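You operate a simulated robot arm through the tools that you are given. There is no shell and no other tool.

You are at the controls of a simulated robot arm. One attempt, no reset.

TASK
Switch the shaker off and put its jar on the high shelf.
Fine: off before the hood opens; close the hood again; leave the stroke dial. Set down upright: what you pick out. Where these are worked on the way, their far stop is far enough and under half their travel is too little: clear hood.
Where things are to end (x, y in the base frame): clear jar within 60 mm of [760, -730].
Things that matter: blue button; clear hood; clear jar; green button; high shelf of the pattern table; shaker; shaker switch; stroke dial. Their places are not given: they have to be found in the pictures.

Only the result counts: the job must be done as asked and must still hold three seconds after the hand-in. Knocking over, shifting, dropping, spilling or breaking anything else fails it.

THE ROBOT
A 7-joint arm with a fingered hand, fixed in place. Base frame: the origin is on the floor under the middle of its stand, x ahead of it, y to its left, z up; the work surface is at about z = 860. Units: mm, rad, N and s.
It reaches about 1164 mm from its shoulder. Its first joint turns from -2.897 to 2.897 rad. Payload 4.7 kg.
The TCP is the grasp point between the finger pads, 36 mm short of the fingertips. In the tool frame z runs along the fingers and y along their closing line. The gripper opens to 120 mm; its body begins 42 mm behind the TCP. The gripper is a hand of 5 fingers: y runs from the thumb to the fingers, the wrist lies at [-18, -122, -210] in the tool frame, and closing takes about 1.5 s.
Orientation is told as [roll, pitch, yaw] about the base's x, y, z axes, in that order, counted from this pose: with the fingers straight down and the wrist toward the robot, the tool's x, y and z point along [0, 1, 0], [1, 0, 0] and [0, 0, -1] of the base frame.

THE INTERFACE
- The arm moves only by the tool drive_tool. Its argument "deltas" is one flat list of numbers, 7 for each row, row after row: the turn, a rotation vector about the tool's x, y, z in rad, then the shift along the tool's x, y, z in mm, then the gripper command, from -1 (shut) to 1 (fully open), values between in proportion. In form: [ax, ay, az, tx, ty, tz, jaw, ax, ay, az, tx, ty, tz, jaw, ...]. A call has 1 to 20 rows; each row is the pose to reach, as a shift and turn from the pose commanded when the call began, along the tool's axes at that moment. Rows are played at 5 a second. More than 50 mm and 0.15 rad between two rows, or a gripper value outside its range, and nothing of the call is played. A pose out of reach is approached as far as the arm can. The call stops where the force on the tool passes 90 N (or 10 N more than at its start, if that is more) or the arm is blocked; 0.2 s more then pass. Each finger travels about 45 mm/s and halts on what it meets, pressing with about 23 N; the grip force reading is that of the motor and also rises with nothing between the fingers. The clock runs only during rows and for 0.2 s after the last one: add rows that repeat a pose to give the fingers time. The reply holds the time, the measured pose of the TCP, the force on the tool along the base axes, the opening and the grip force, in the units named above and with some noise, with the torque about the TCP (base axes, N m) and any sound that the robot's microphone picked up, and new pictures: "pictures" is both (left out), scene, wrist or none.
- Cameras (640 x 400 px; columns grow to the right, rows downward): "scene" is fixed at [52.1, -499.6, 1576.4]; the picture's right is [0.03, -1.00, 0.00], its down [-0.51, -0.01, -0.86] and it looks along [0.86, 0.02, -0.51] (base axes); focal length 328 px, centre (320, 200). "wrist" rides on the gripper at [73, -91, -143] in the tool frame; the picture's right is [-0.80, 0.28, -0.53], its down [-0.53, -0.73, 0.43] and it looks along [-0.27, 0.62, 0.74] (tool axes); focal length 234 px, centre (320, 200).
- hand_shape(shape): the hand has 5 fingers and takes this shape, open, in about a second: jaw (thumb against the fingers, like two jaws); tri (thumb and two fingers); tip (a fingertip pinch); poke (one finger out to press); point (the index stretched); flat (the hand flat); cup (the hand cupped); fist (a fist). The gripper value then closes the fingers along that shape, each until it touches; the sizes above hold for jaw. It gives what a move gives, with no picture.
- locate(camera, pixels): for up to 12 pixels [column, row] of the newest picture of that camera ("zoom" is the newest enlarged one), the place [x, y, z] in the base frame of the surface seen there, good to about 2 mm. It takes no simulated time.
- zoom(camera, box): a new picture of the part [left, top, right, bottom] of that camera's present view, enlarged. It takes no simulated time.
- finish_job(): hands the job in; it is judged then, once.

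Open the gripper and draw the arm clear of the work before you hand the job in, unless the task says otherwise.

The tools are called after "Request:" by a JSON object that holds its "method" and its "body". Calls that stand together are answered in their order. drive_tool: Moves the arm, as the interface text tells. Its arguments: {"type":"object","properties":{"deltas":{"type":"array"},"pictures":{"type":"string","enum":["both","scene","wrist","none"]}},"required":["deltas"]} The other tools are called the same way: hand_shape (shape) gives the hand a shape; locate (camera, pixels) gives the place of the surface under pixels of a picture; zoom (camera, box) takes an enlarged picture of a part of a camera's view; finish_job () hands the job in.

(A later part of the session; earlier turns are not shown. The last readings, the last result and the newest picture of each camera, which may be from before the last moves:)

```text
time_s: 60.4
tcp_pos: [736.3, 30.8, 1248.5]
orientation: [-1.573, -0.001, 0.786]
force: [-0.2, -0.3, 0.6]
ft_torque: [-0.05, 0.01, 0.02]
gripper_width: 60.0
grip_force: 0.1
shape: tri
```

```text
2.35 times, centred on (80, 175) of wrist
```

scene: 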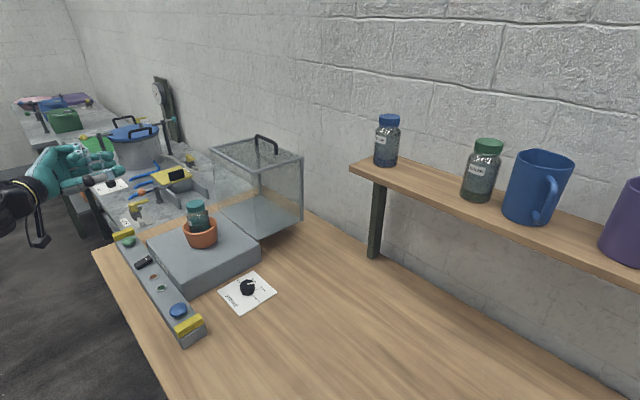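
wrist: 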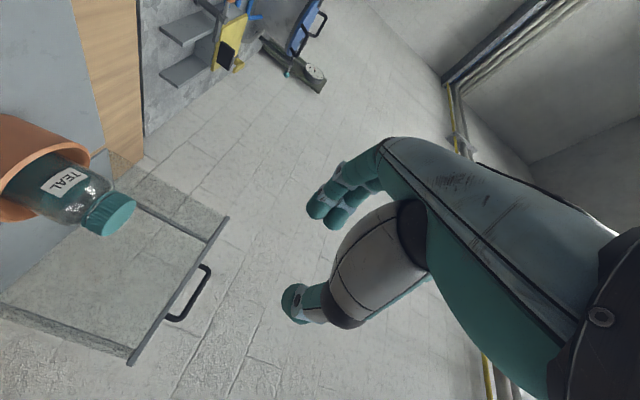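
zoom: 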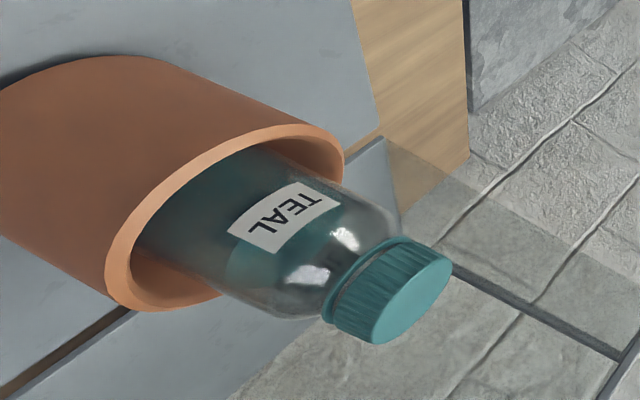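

The jar axis is at about (871,-107), i.e. u≈544, d≈688, body radius ≈32, with the pot rim at Z≈1002 and lid top 1075. I'll open to about 90 mm and lower in front to Z≈1032.

Request:
{"method": "drive_tool", "body": {"deltas": [0, 0, 0, 36, 0, 0, 0.3, 0, 0, 0, 72, 0, 0, 0.5, 0, 0, 0, 108, 0, 0, 0.5, 0, 0, 0, 144, 0, 0, 0.5, 0, 0, 0, 180, 0, 0, 0.5, 0, 0, 0, 216, -1, 0, 0.5, 0, 0, 0, 216, -1, 0, 0.5], "pictures": "both"}}

Request:
{"method": "zoom", "body": {"camera": "scene", "box": [70, 170, 250, 310]}}

```text
time_s: 62.0
tcp_pos: [736.0, 28.1, 1033.5]
orientation: [-1.573, 0.0, 0.785]
force: [-0.2, 0.2, -0.4]
ft_torque: [0.0, 0.0, -0.01]
gripper_width: 89.7
grip_force: 0.0
shape: tri
```

scene: 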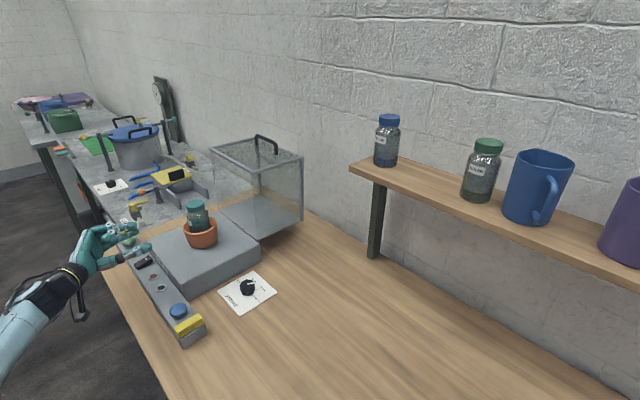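
wrist: 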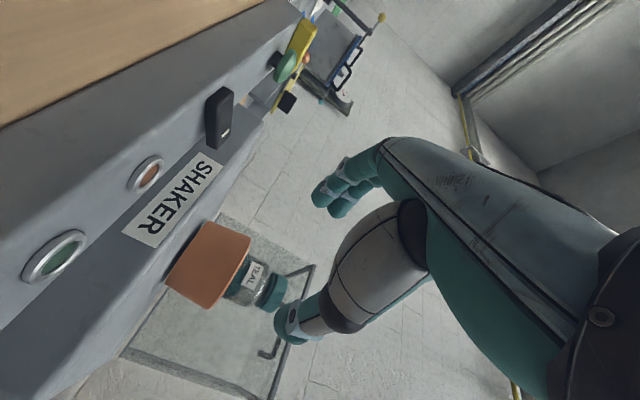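

```text
2.86 times, centred on (160, 240) of scene
```

zoom: 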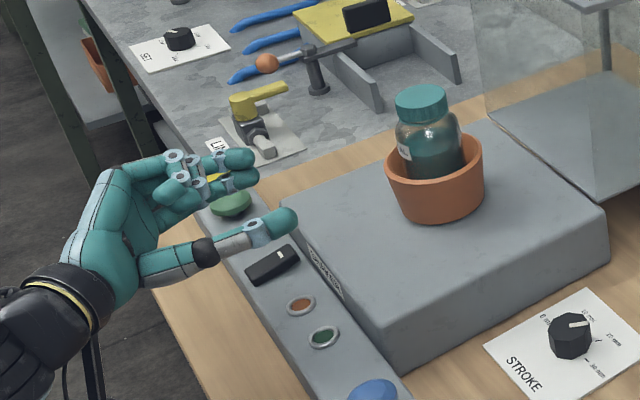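

The hand is level in front of the jar, with the thumb on the near side and fingers on the far side. I'll measure the tips' actual positions before advancing.

Request:
{"method": "locate", "body": {"camera": "zoom", "pixels": [[285, 222], [280, 232], [290, 212], [250, 158], [250, 182], [235, 190], [205, 185], [175, 190], [150, 255], [200, 262], [245, 172], [265, 235]]}}

Request:
{"method": "locate", "body": {"camera": "wrist", "pixels": [[320, 195], [340, 208], [335, 212], [315, 190], [285, 325], [295, 335], [280, 315], [330, 315]]}}

```text
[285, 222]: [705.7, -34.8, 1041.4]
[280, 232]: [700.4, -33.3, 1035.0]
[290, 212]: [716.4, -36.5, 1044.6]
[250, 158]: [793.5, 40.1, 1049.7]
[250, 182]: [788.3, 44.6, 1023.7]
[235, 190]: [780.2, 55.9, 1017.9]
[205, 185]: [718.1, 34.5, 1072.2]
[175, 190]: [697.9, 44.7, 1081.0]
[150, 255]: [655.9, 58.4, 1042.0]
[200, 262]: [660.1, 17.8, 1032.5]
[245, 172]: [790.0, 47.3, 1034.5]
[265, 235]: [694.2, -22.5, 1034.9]
```

```text
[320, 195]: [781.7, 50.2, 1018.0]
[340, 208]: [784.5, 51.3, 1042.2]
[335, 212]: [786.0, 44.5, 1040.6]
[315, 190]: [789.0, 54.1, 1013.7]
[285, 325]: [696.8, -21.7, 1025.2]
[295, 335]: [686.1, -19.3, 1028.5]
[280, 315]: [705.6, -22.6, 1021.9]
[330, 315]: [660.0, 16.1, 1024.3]
```

Fingers span Z≈1013–1052 and the thumb 1022–1045, clear above the pot rim (1002). I'll advance along d to put the jar axis at the TCP.

Request:
{"method": "drive_tool", "body": {"deltas": [0, 0, 0, 0, 0.3, 40, 0.5, 0, 0, 0, 0, 0.6, 80, 0.5, 0, 0, 0, 0, 1, 115, 0.5, 0, 0, 0, 0, 1, 145, 0.5, 0, 0, 0, 0, 1, 170, 0.5, 0, 0, 0, 0, 1, 188, 0.5, 0, 0, 0, 0, 1, 188, 0.5], "pictures": "both"}}

Request:
{"method": "zoom", "body": {"camera": "scene", "box": [140, 170, 260, 280]}}

Request:
{"method": "zoom", "body": {"camera": "wrist", "box": [200, 140, 400, 360]}}

```text
time_s: 63.6
tcp_pos: [869.5, -92.8, 1036.6]
orientation: [-1.571, 0.003, 0.773]
force: [0.1, 0.7, -0.2]
ft_torque: [-0.05, -0.06, -0.02]
gripper_width: 89.7
grip_force: 0.1
shape: tri
out of reach, approached as far as the arm can: row 6, 7
```

scene: 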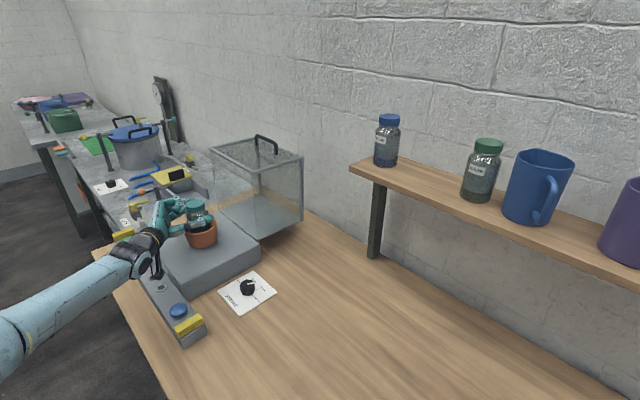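
wrist: 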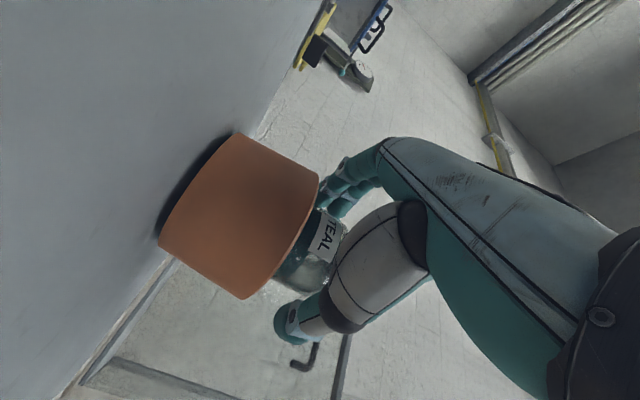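

```text
3.64 times, centred on (200, 225) of scene
```

zoom: 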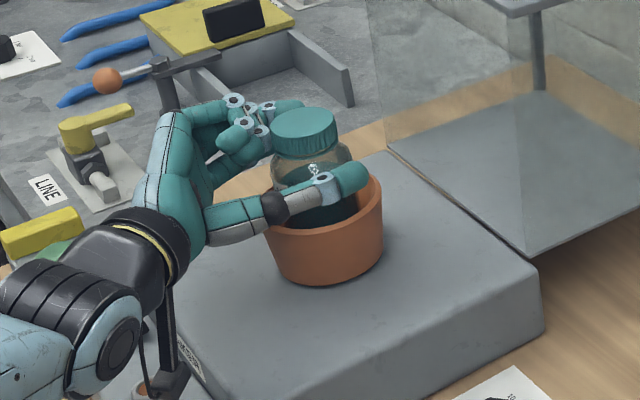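

```text
1.82 times, centred on (300, 250) of wrist
```

zoom: 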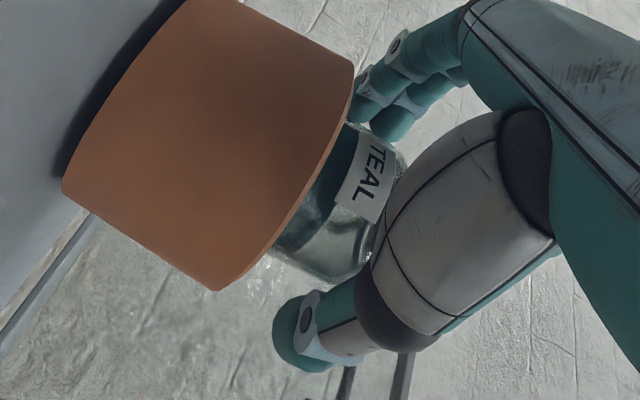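

The arm hit its limit about 10 mm short: TCP is at d≈677, u≈553 against the jar axis at d≈688, u≈544. I'll re-centre sideways with a slight pull back, which should be within reach and still leaves the pads past the jar's middle.

Request:
{"method": "drive_tool", "body": {"deltas": [0, 0, 0, 1, -5, -3, 0.5, 0, 0, 0, 3, -9, -5, 0.5, 0, 0, 0, 3, -9, -5, 0.5], "pictures": "both"}}

Request:
{"method": "zoom", "body": {"camera": "scene", "box": [140, 170, 260, 280]}}

```text
time_s: 64.4
tcp_pos: [860.1, -89.9, 1036.8]
orientation: [-1.571, 0.002, 0.775]
force: [0.1, -0.4, 0.1]
ft_torque: [-0.01, 0.01, 0.03]
gripper_width: 90.0
grip_force: 0.0
shape: tri
out of reach, approached as far as the arm can: row 2, 3
```

scene: 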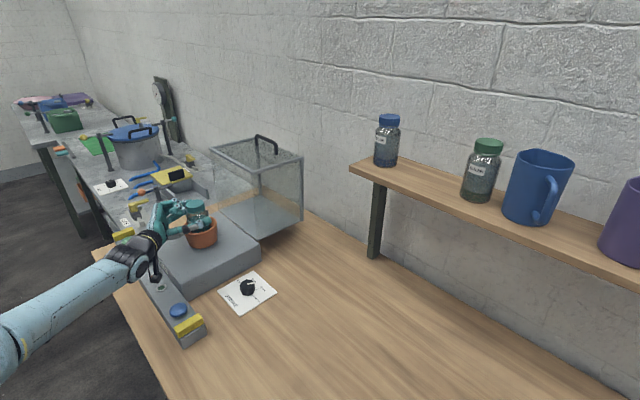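
wrist: 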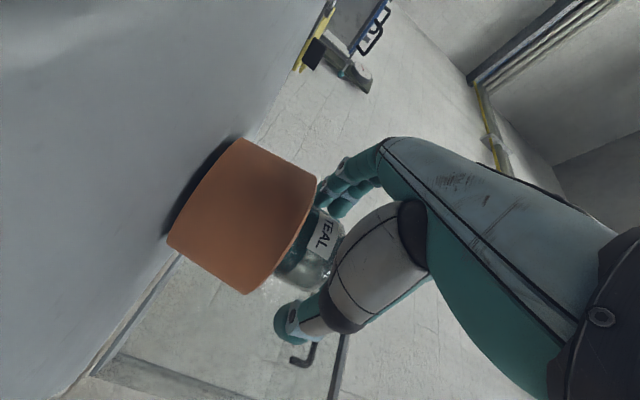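

```text
3.64 times, centred on (200, 225) of scene
```

zoom: 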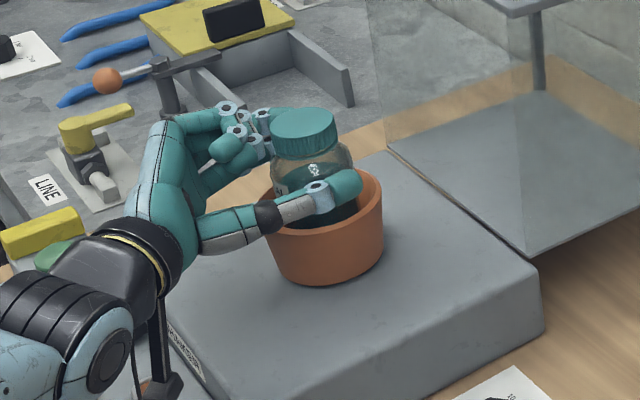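

Still limited; the jar axis is now about 20 mm past the TCP and 4 mm to the thumb side. I'll look at the forearm's direction to understand what is limiting.

Request:
{"method": "locate", "body": {"camera": "scene", "pixels": [[10, 350], [30, 330], [60, 305], [90, 285], [115, 270], [130, 262], [145, 250], [155, 235], [160, 215], [155, 275], [5, 375], [150, 262]]}}

```text
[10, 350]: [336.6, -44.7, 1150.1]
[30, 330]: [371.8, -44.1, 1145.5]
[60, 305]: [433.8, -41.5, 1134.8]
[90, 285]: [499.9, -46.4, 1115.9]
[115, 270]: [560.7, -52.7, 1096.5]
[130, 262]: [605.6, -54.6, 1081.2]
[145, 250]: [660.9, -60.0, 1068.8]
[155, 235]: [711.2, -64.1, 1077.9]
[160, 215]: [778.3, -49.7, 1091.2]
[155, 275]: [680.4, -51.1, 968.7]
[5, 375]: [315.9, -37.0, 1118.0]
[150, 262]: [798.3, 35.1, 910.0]
```

The position error is purely in +y, so the wrist is at a limit bending left. I'll back straight out from the jar and then turn the hand about 20° clockwise (about the vertical) to relieve that joint.

Request:
{"method": "drive_tool", "body": {"deltas": [0, 0, 0, 0, 0, -35, 0.5, 0, 0, 0, 0, 0, -75, 0.5, 0, 0, 0, 0, 0, -115, 0.5, 0, 0, 0, 0, 0, -115, 0.5], "pictures": "scene"}}

```text
time_s: 65.4
tcp_pos: [777.7, -8.7, 1033.4]
orientation: [-1.572, 0.0, 0.783]
force: [-0.1, 0.3, -0.1]
ft_torque: [0.02, 0.03, -0.02]
gripper_width: 89.7
grip_force: 0.0
shape: tri
```

scene: 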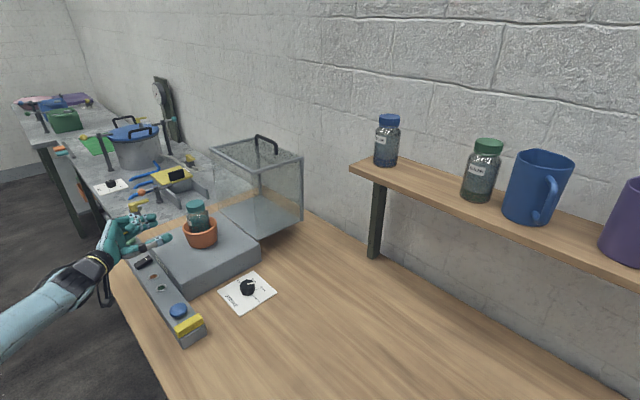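

Retreated to (778,-9,1033). Now I'll rotate +0.35 about the tool x (clockwise from above) while sidestepping so the new finger direction points at the jar axis.

Request:
{"method": "drive_tool", "body": {"deltas": [0.09, 0, 0, 0, 10, 3, 0.5, 0.18, 0, 0, 0, 20, 6, 0.5, 0.27, 0, 0, 0, 31, 10, 0.5, 0.35, 0, 0, 0, 41, 13, 0.5, 0.35, 0, 0, 0, 41, 13, 0.5], "pictures": "both"}}

Request:
{"method": "zoom", "body": {"camera": "scene", "box": [90, 170, 250, 290]}}

```text
time_s: 66.6
tcp_pos: [817.6, 10.5, 1035.3]
orientation: [-1.573, -0.002, 0.434]
force: [-0.6, 0.7, -0.7]
ft_torque: [0.0, 0.06, 0.03]
gripper_width: 89.8
grip_force: 0.2
shape: tri
```

scene: 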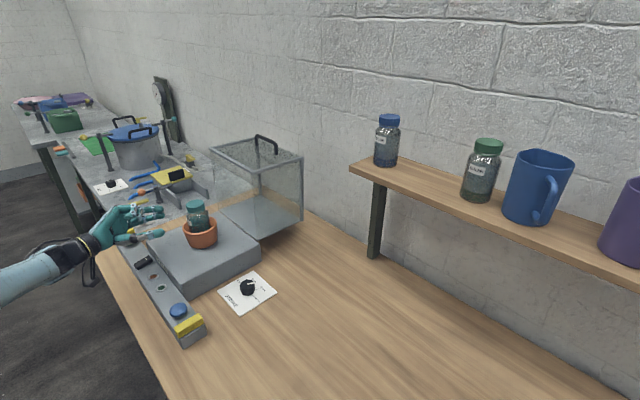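
wrist: 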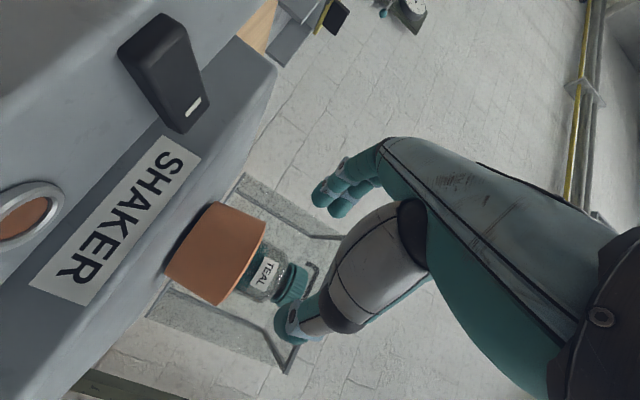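

```text
3.33 times, centred on (170, 230) of scene
```

zoom: 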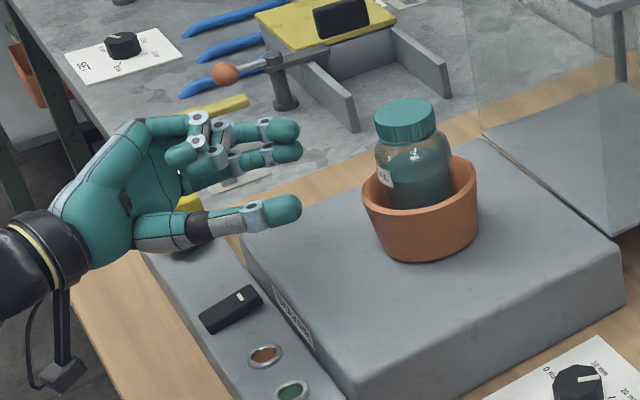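

Now the jar axis is straight ahead (about 129 mm along z, -1 mm in y). I'll advance in steps and watch for reach limits.

Request:
{"method": "drive_tool", "body": {"deltas": [0, 0, 0, 0, -1, 35, 0.5, 0, 0, 0, 1, -1, 65, 0.5, 0, 0, 0, 2, -1, 90, 0.5, 0, 0, 0, 2, -1, 110, 0.5, 0, 0, 0, 2, -1, 122, 0.5, 0, 0, 0, 2, -1, 122, 0.5], "pictures": "both"}}

Request:
{"method": "zoom", "body": {"camera": "scene", "box": [140, 170, 260, 280]}}

Request:
{"method": "zoom", "body": {"camera": "wrist", "box": [200, 140, 400, 360]}}

```text
time_s: 68.0
tcp_pos: [867.9, -98.5, 1034.5]
orientation: [-1.573, -0.002, 0.433]
force: [0.1, 1.6, 0.5]
ft_torque: [0.0, -0.06, -0.04]
gripper_width: 89.7
grip_force: 0.0
shape: tri
```

scene: 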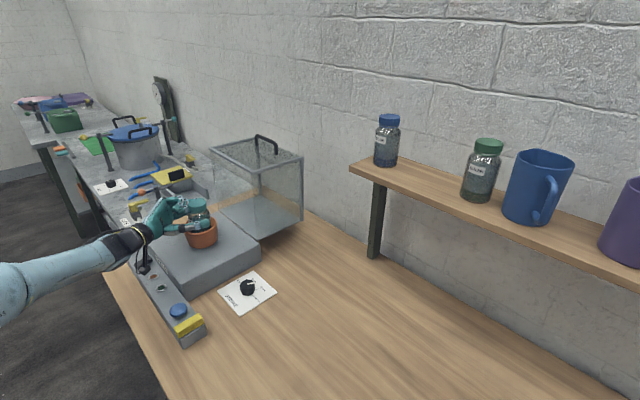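
wrist: 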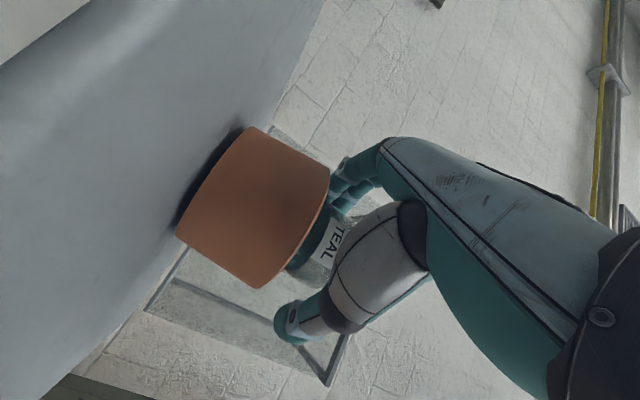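

```text
3.64 times, centred on (200, 225) of scene
```

zoom: 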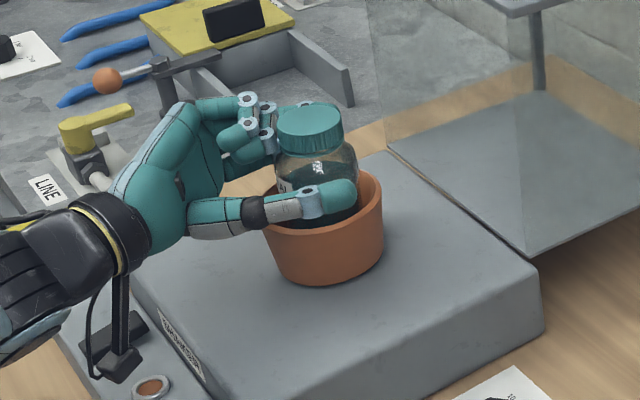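

```text
1.82 times, centred on (300, 250) of wrist
```

zoom: 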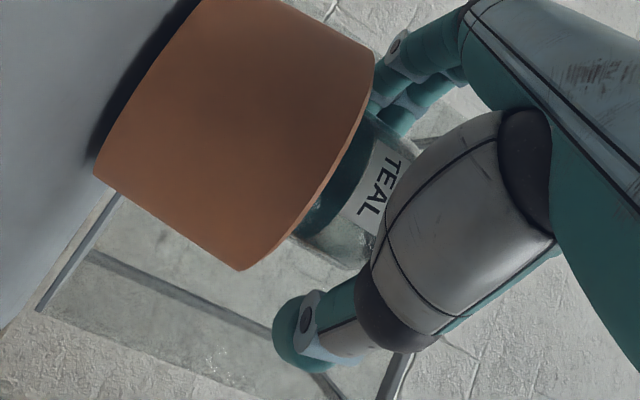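

The jar axis is centred (9 mm past TCP, under 1 mm sideways) with no contact. I'll close the grip gradually on the jar body.

Request:
{"method": "drive_tool", "body": {"deltas": [0, 0, 0, 0, 0, 0, 0.3, 0, 0, 0, 0, 0, 0, 0.15, 0, 0, 0, 0, 0, 0, 0.05, 0, 0, 0, 0, 0, 0, -0.1, 0, 0, 0, 0, 0, 0, -0.3, 0, 0, 0, 0, 0, 0, -0.6, 0, 0, 0, 0, 0, 0, -1, 0, 0, 0, 0, 0, 0, -1, 0, 0, 0, 0, 0, 0, -1, 0, 0, 0, 0, 0, 0, -1], "pictures": "both"}}

Request:
{"method": "zoom", "body": {"camera": "scene", "box": [140, 170, 260, 280]}}

Request:
{"method": "zoom", "body": {"camera": "wrist", "box": [200, 140, 400, 360]}}

```text
time_s: 70.2
tcp_pos: [868.3, -98.9, 1034.2]
orientation: [-1.572, -0.002, 0.433]
force: [1.0, -1.6, 2.0]
ft_torque: [-0.23, -0.1, 0.0]
gripper_width: 48.6
grip_force: 23.5
shape: tri
```

scene: 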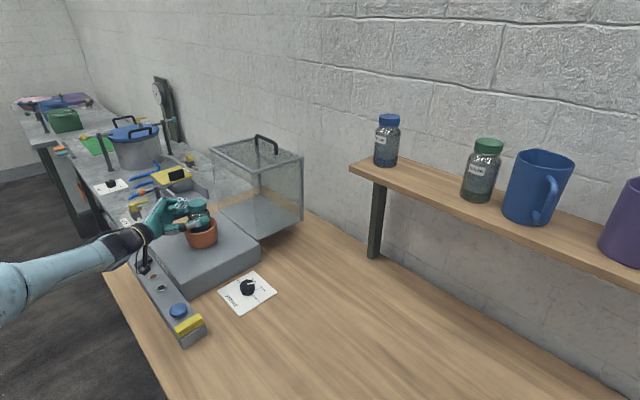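
wrist: 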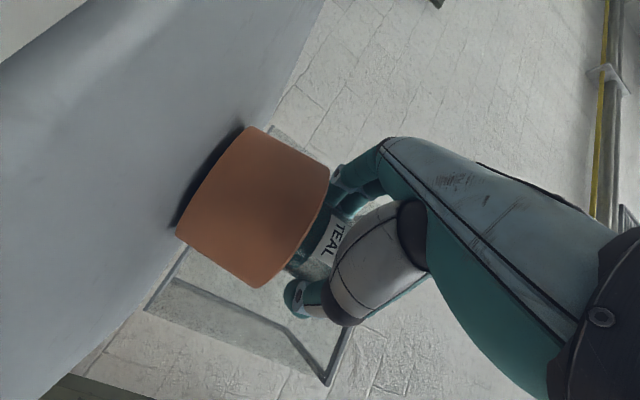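

```text
3.64 times, centred on (200, 225) of scene
```

zoom: 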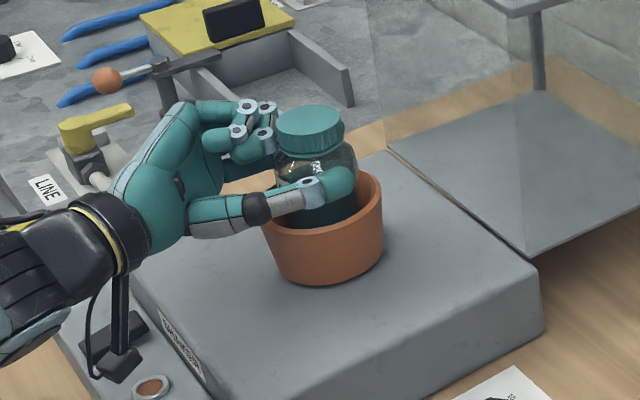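

```text
1.82 times, centred on (300, 250) of wrist
```

zoom: 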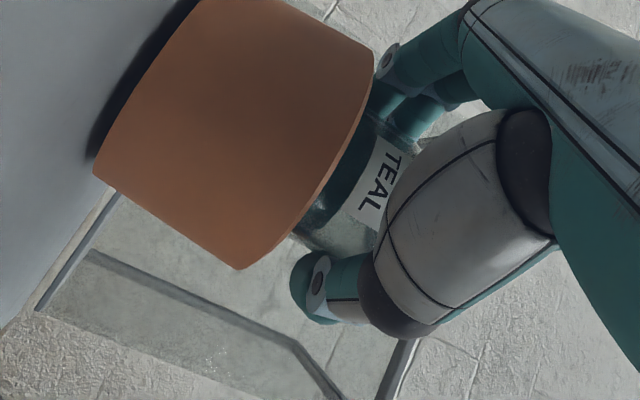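

Grip is at 48.6 mm with 23.5 N and the jar hasn't been pushed. I'll lift 15 mm first to verify it is held and that the pot stays down.

Request:
{"method": "drive_tool", "body": {"deltas": [0, 0, 0, -4, 0, 0, -1, 0, 0, 0, -8, 0, 0, -1, 0, 0, 0, -15, 0, 0, -1, 0, 0, 0, -15, 0, 0, -1], "pictures": "both"}}

Request:
{"method": "zoom", "body": {"camera": "scene", "box": [140, 170, 260, 280]}}

```text
time_s: 71.2
tcp_pos: [869.7, -99.5, 1048.0]
orientation: [-1.571, -0.002, 0.434]
force: [-0.3, 0.3, -2.9]
ft_torque: [0.04, -0.01, -0.02]
gripper_width: 48.6
grip_force: 22.9
shape: tri
```

scene: 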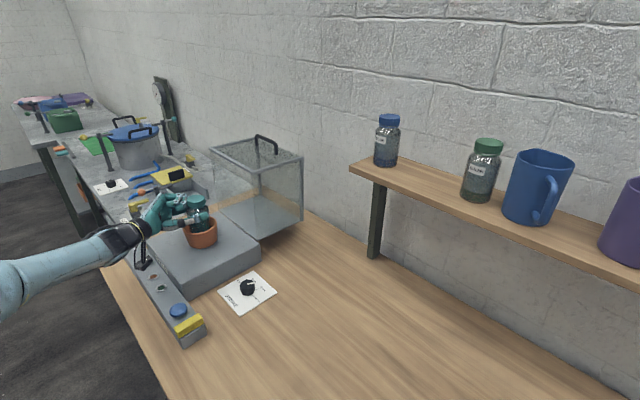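
wrist: 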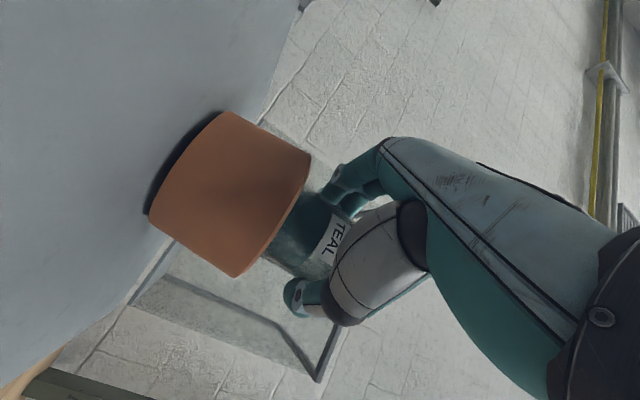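

```text
3.64 times, centred on (200, 225) of scene
```

zoom: 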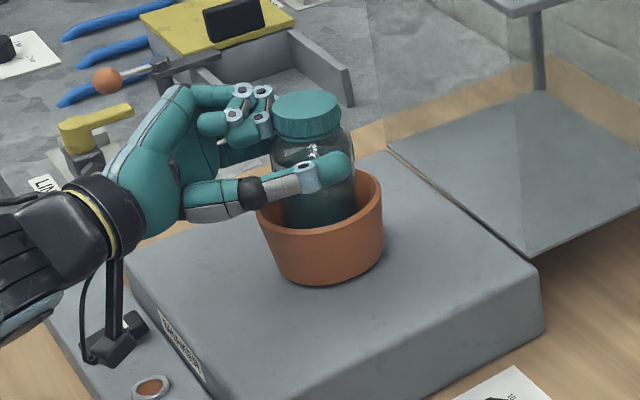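

The jar is lifting (about 3 N of weight) and the pot stays put. I'll raise straight up to TCP Z≈1340.

Request:
{"method": "drive_tool", "body": {"deltas": [0, 0, 0, -15, 0, 0, -1, 0, 0, 0, -35, 0, 0, -1, 0, 0, 0, -60, 0, 0, -1, 0, 0, 0, -90, 0, 0, -1, 0, 0, 0, -120, 0, 0, -1, 0, 0, 0, -150, 0, 0, -1, 0, 0, 0, -180, 0, 0, -1, 0, 0, 0, -210, 0, 0, -1, 0, 0, 0, -240, 0, 0, -1, 0, 0, 0, -270, 0, 0, -1, 0, 0, 0, -292, 0, 0, -1, 0, 0, 0, -292, 0, 0, -1], "pictures": "both"}}

Request:
{"method": "zoom", "body": {"camera": "scene", "box": [120, 80, 300, 280]}}

```text
time_s: 73.8
tcp_pos: [866.5, -99.2, 1340.6]
orientation: [-1.572, -0.002, 0.434]
force: [0.9, 0.5, -3.5]
ft_torque: [0.02, 0.02, 0.0]
gripper_width: 48.4
grip_force: 23.3
shape: tri
```

scene: 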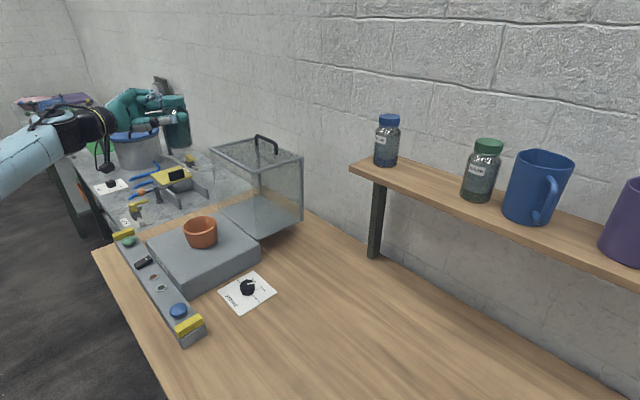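
wrist: 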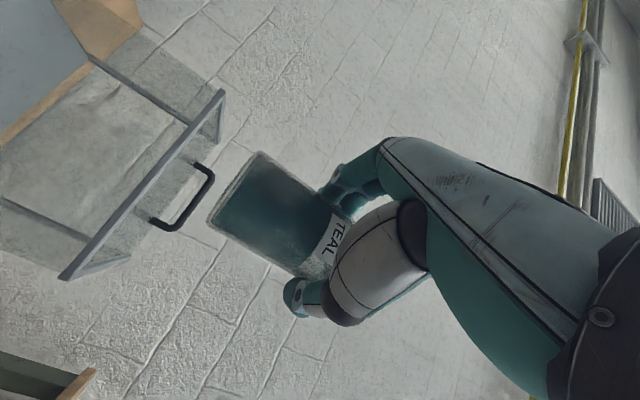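

```text
2.00 times, centred on (210, 180) of scene
```

zoom: 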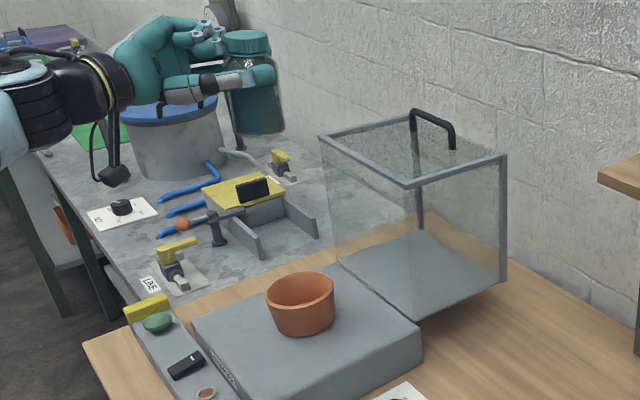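

The jar is clear at about bottom Z≈1255, with the pot and shaker undisturbed. I'll carry it toward the shelf along the tested route, turning the hand back 20° about the vertical (jar stays upright).

Request:
{"method": "drive_tool", "body": {"deltas": [-0.02, 0, 0, -1, -14, 12, -1, -0.05, 0, 0, -3, -37, 33, -1, -0.08, 0, 0, -5, -62, 55, -1, -0.11, 0, 0, -7, -88, 79, -1, -0.14, 0, 0, -9, -114, 102, -1, -0.17, 0, 0, -11, -140, 125, -1, -0.2, 0, 0, -13, -166, 148, -1, -0.23, 0, 0, -15, -192, 171, -1, -0.27, 0, 0, -17, -218, 194, -1, -0.31, 0, 0, -19, -243, 217, -1, -0.34, 0, 0, -21, -265, 236, -1, -0.35, 0, 0, -21, -278, 248, -1, -0.35, 0, 0, -21, -278, 248, -1], "pictures": "both"}}

```text
time_s: 76.6
tcp_pos: [717.4, -442.0, 1362.4]
orientation: [-1.574, -0.001, 0.784]
force: [0.4, 0.6, -3.6]
ft_torque: [0.01, 0.01, -0.01]
gripper_width: 48.1
grip_force: 23.6
shape: tri
```

scene: 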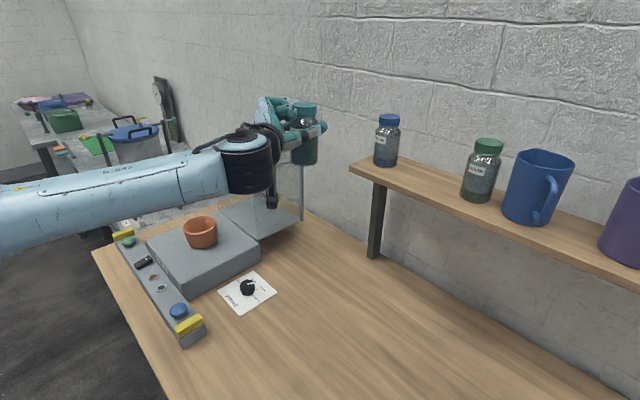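
wrist: 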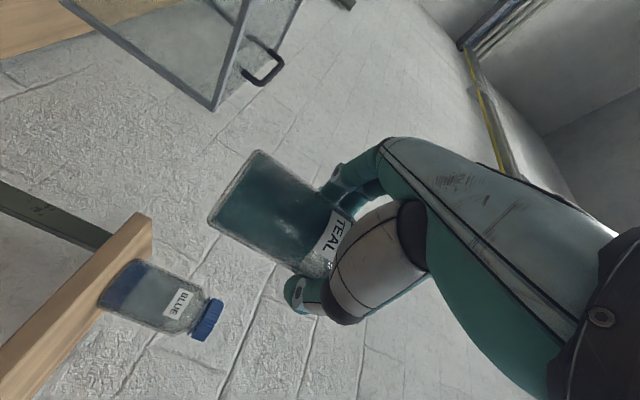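

The jar is held steady at (717,-442). I'll shift sideways to line up with the gap between the blue and green jars (u≈23), staying in front of the shelf edge.

Request:
{"method": "drive_tool", "body": {"deltas": [0, 0, 0, 0, -20, 7, -1, 0, 0, 0, 0, -50, 17, -1, 0, 0, 0, 0, -85, 30, -1, 0, 0, 0, 0, -120, 42, -1, 0, 0, 0, 0, -150, 53, -1, 0, 0, 0, 0, -172, 60, -1, 0, 0, 0, 0, -172, 60, -1], "pictures": "both"}}

Request:
{"method": "zoom", "body": {"camera": "scene", "box": [330, 60, 530, 240]}}

```text
time_s: 78.2
tcp_pos: [639.8, -605.9, 1360.6]
orientation: [-1.573, 0.0, 0.782]
force: [-0.5, -0.6, -3.8]
ft_torque: [0.04, 0.02, -0.01]
gripper_width: 48.1
grip_force: 22.9
shape: tri
```

scene: 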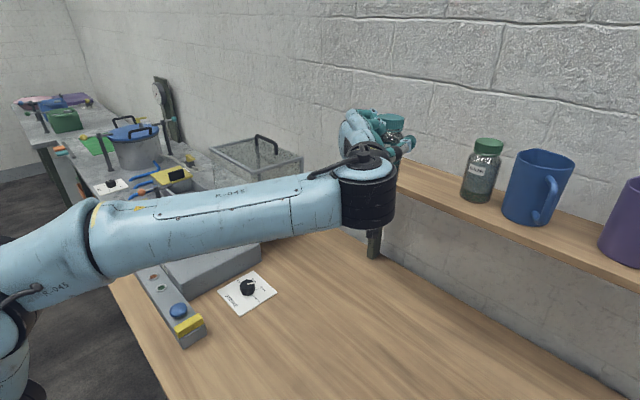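
wrist: 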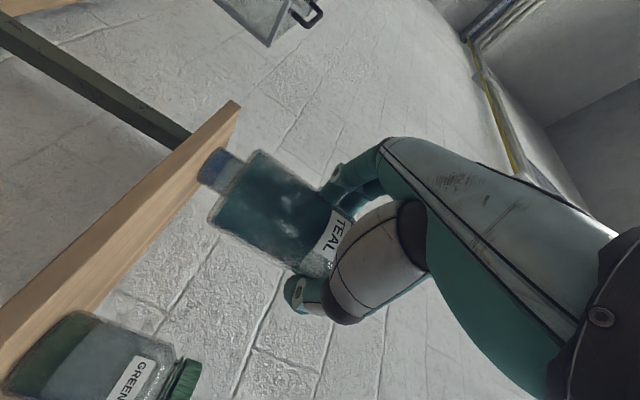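

```text
2.22 times, centred on (430, 150) of scene
```

zoom: 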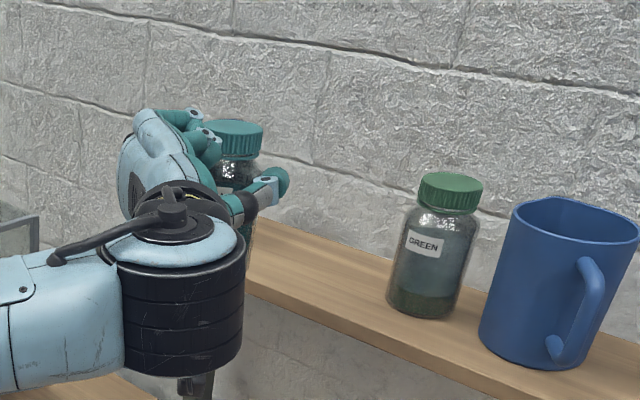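

Aligned at u≈25, d≈881. I'll verify the jar's bottom height and the shelf's position from the wrist camera before going over the edge.

Request:
{"method": "locate", "body": {"camera": "wrist", "pixels": [[214, 218], [240, 175], [255, 158], [230, 195], [120, 230], [160, 185], [70, 290], [210, 165], [222, 170], [120, 350], [150, 210], [225, 120]]}}

Request:
{"method": "zoom", "body": {"camera": "wrist", "box": [0, 80, 360, 400]}}

```text
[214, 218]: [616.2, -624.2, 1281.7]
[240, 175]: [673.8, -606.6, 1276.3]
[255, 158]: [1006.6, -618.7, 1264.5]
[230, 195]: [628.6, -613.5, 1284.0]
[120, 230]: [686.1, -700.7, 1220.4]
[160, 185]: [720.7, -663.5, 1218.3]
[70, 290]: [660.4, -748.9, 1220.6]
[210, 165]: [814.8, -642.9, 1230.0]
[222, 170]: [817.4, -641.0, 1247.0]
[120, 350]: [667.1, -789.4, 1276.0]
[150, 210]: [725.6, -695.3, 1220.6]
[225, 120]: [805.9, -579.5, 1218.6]
```

```text
1.25 times, centred on (180, 240) of wrist
```

zoom: 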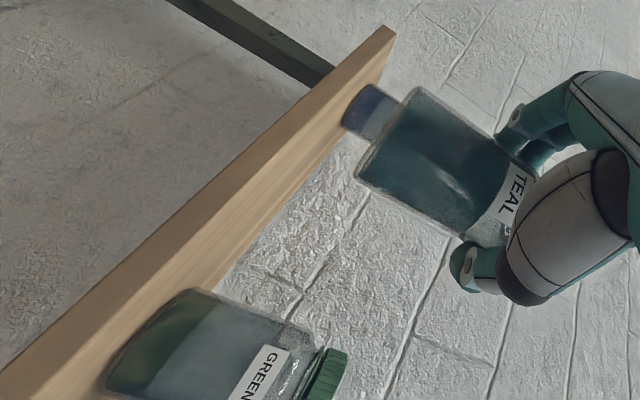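

Jar bottom is at Z≈1276 (84.6 below the TCP) and the shelf top is at 1220.5 with its edge at d≈979. I'll advance over the shelf at this height to jar d≈1035.

Request:
{"method": "drive_tool", "body": {"deltas": [0, 0, 0, 0, 0, 20, -1, 0, 0, 0, 0, 0, 50, -1, 0, 0, 0, 0, 0, 80, -1, 0, 0, 0, 0, 0, 110, -1, 0, 0, 0, 0, -1, 132, -1, 0, 0, 0, 0, -1, 145, -1, 0, 0, 0, 0, -1, 145, -1], "pictures": "both"}}

Request:
{"method": "zoom", "body": {"camera": "scene", "box": [360, 60, 540, 220]}}

```text
time_s: 79.8
tcp_pos: [740.5, -709.1, 1362.5]
orientation: [-1.573, -0.001, 0.783]
force: [0.0, -0.1, -3.9]
ft_torque: [0.01, -0.02, -0.01]
gripper_width: 48.0
grip_force: 23.0
shape: tri
```

scene: 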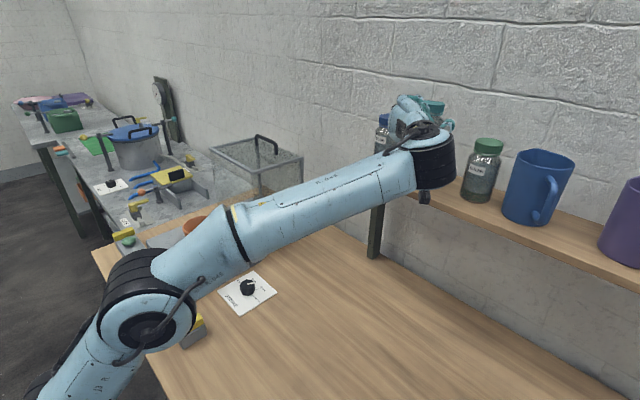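
wrist: 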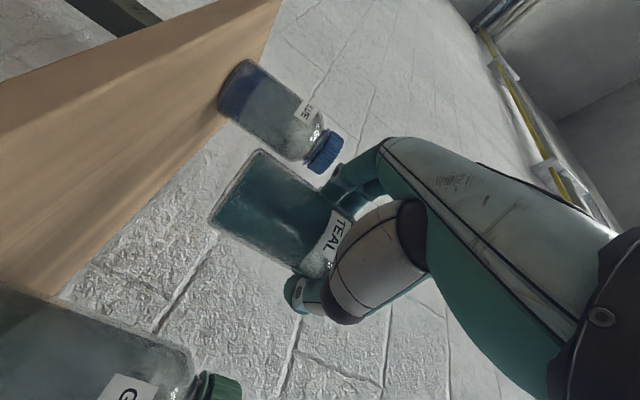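

```text
2.50 times, centred on (450, 140) of scene
```

zoom: 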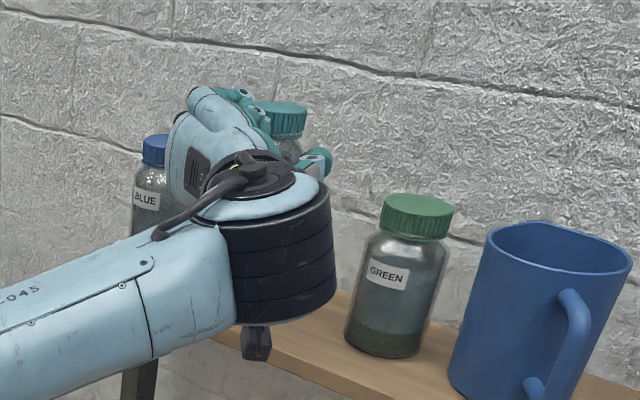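

Over the shelf with the jar axis at about (746,-716). I'll check the fingers' clearance to the blue jar, the thumb's to the green one, and the wrist camera's to the shelf before lowering.

Request:
{"method": "locate", "body": {"camera": "wrist", "pixels": [[335, 185], [340, 172], [330, 192], [322, 155], [330, 145], [290, 150], [285, 290], [292, 300], [225, 390], [190, 370], [230, 80], [360, 160]]}}

Request:
{"method": "locate", "body": {"camera": "scene", "pixels": [[423, 202], [423, 196], [445, 165], [430, 185], [455, 160], [440, 120], [436, 108]]}}

```text
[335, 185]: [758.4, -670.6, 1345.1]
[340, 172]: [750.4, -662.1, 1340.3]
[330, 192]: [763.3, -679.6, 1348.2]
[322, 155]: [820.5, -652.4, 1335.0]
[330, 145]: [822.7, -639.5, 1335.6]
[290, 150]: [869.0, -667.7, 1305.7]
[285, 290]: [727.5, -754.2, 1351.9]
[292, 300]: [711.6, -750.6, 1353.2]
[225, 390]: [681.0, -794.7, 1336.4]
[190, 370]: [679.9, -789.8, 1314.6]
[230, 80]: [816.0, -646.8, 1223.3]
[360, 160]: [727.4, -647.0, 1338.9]
```

```text
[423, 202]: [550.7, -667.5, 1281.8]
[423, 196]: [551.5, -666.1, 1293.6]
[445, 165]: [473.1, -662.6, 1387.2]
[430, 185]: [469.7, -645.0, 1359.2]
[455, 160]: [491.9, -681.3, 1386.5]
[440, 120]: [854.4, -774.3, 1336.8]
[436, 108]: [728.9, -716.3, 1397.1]
```

Clearances are good (about 25 mm to the blue jar). I'll lower 50 mm, then creep down to contact.

Request:
{"method": "drive_tool", "body": {"deltas": [0, 0, 0, 15, 0, 0, -1, 0, 0, 0, 32, 0, 0, -1, 0, 0, 0, 44, 0, 0, -1, 0, 0, 0, 51, 0, 0, -1, 0, 0, 0, 51, 0, 0, -1], "pictures": "both"}}

Request:
{"method": "locate", "body": {"camera": "wrist", "pixels": [[214, 218], [240, 175], [225, 200], [200, 200], [180, 220], [220, 150], [150, 250], [205, 230]]}}

Request:
{"method": "zoom", "body": {"camera": "wrist", "box": [120, 80, 360, 330]}}

```text
time_s: 81.0
tcp_pos: [740.8, -707.0, 1310.6]
orientation: [-1.571, -0.001, 0.783]
force: [0.4, 0.0, -3.3]
ft_torque: [0.0, 0.02, -0.02]
gripper_width: 47.9
grip_force: 23.0
shape: tri
```

scene: 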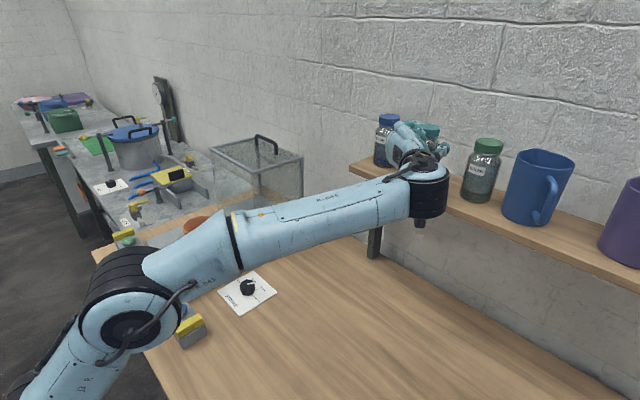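
wrist: 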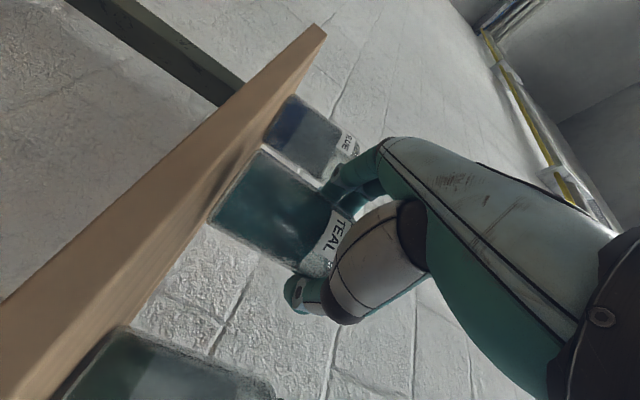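

```text
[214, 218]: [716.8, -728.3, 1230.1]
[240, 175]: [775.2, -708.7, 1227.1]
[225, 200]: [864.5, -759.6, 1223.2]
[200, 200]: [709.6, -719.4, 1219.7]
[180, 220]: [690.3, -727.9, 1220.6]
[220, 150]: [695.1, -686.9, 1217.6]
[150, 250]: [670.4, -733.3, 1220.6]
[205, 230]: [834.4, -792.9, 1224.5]
```

```text
1.60 times, centred on (240, 205) of wrist
```

zoom: 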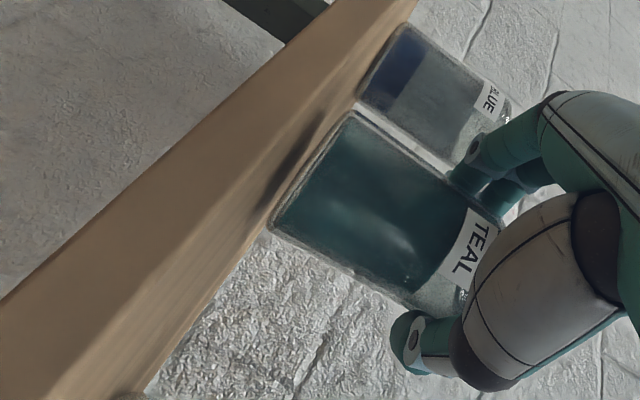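

The jar's bottom is about 5–6 mm above the shelf and fully inside the edge. I'll creep down in 1 mm steps and watch the vertical force.

Request:
{"method": "drive_tool", "body": {"deltas": [0, 0, 0, 2, 0, 0, -1, 0, 0, 0, 3.5, 0, 0, -1, 0, 0, 0, 4.5, 0, 0, -1, 0, 0, 0, 5.5, 0, 0, -1, 0, 0, 0, 5.5, 0, 0, -1], "pictures": "none"}}

```text
time_s: 82.2
tcp_pos: [741.6, -708.3, 1306.9]
orientation: [-1.573, 0.001, 0.784]
force: [-0.1, 1.4, 3.3]
ft_torque: [-0.05, -0.13, -0.01]
gripper_width: 48.4
grip_force: 23.1
shape: tri
```

Contact: vertical force went from -3.5 to +3.3 N, so the jar is standing on the shelf. I'll open the fingers gradually.

Request:
{"method": "drive_tool", "body": {"deltas": [0, 0, 0, 0, 0, 0, -0.15, 0, 0, 0, 0, 0, 0, -0.05, 0, 0, 0, 0, 0, 0, 0.05, 0, 0, 0, 0, 0, 0, 0.15, 0, 0, 0, 0, 0, 0, 0.25, 0, 0, 0, 0, 0, 0, 0.35, 0, 0, 0, 0, 0, 0, 0.35, 0, 0, 0, 0, 0, 0, 0.35], "pictures": "both"}}

Request:
{"method": "zoom", "body": {"camera": "wrist", "box": [120, 80, 400, 360]}}

Request:
{"method": "zoom", "body": {"camera": "scene", "box": [360, 90, 500, 220]}}

```text
time_s: 84.0
tcp_pos: [741.9, -709.6, 1305.5]
orientation: [-1.573, 0.0, 0.783]
force: [-1.0, -0.1, -0.6]
ft_torque: [-0.01, -0.02, -0.01]
gripper_width: 80.8
grip_force: 0.0
shape: tri
```

scene: 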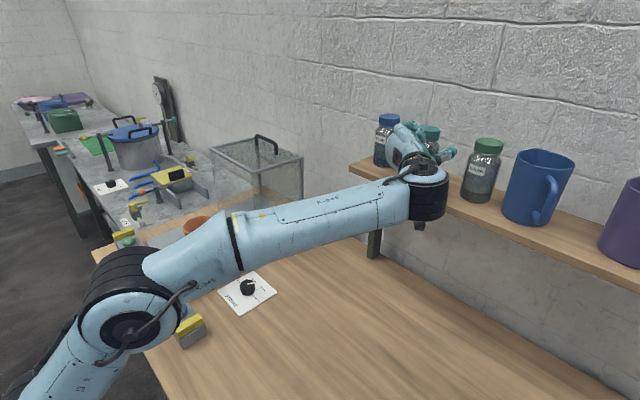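
wrist: 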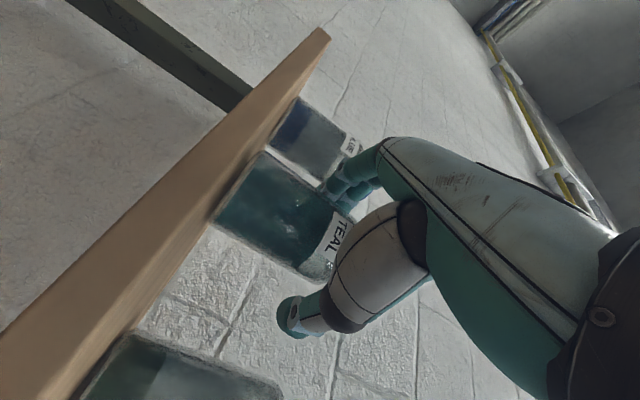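

```text
1.43 times, centred on (260, 220) of wrist
```

zoom: 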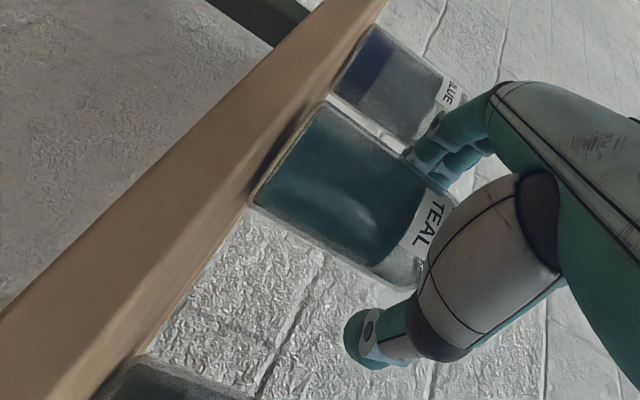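

```text
3.08 times, centred on (430, 155) of scene
```

zoom: 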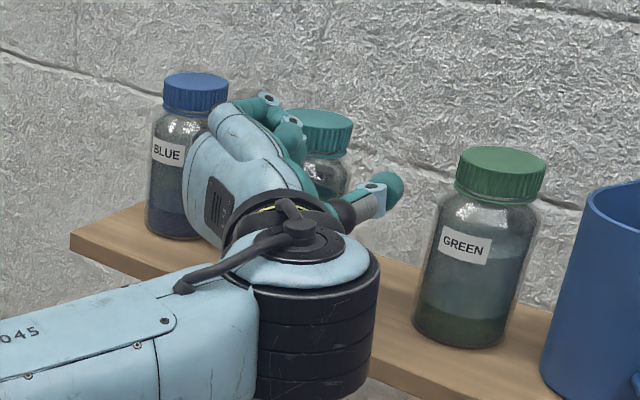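

Released with zero force and the jar standing. I'll back straight out along -d away from the shelf.

Request:
{"method": "drive_tool", "body": {"deltas": [0, 0, 0, 0, 0, -12, 0.35, 0, 0, 0, 0, 0, -30, 0.35, 0, 0, 0, 0, 0, -55, 0.35, 0, 0, 0, 0, 0, -90, 0.35, 0, 0, 0, 0, 0, -130, 0.35, 0, 0, 0, 0, 0, -170, 0.35, 0, 0, 0, 0, 0, -210, 0.35, 0, 0, 0, 0, 0, -210, 0.35], "pictures": "both"}}

Request:
{"method": "zoom", "body": {"camera": "scene", "box": [360, 90, 500, 220]}}

```text
time_s: 85.8
tcp_pos: [593.2, -559.7, 1305.9]
orientation: [-1.572, -0.001, 0.782]
force: [0.4, 0.1, -0.4]
ft_torque: [0.0, -0.01, 0.01]
gripper_width: 80.4
grip_force: 0.2
shape: tri
```

scene: 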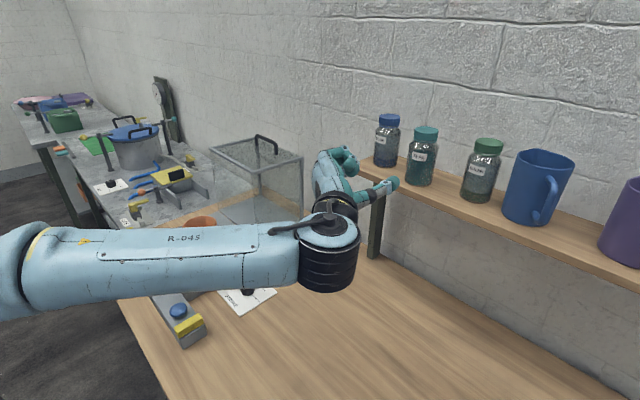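
wrist: 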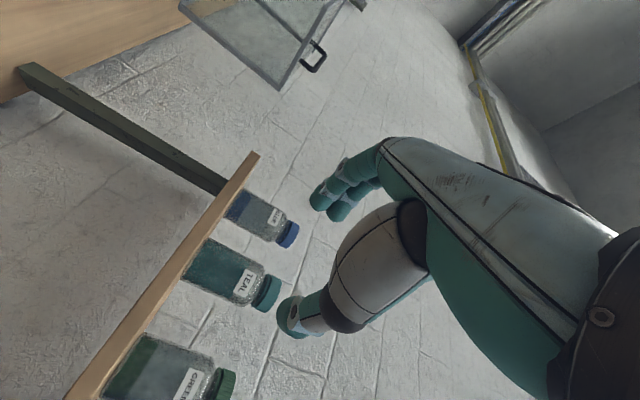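

```text
3.08 times, centred on (430, 155) of scene
```

zoom: 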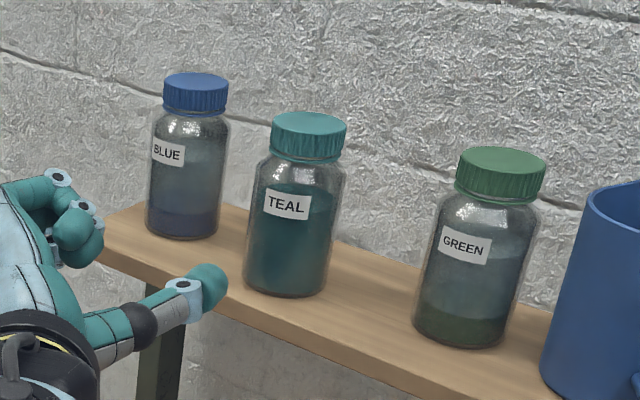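

The teal jar stands upright between the blue and green jars. I'll verify its position by locating its lid and base.

Request:
{"method": "locate", "body": {"camera": "zoom", "pixels": [[308, 125], [278, 128], [340, 128], [308, 115], [308, 136], [285, 290], [250, 275], [325, 285], [290, 240]]}}

```text
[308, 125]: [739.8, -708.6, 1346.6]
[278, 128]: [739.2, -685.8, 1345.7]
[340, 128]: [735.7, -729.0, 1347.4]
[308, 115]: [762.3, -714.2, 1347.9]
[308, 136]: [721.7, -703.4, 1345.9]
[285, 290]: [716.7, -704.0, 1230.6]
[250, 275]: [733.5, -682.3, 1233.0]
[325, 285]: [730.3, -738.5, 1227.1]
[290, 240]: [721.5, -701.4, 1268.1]
```

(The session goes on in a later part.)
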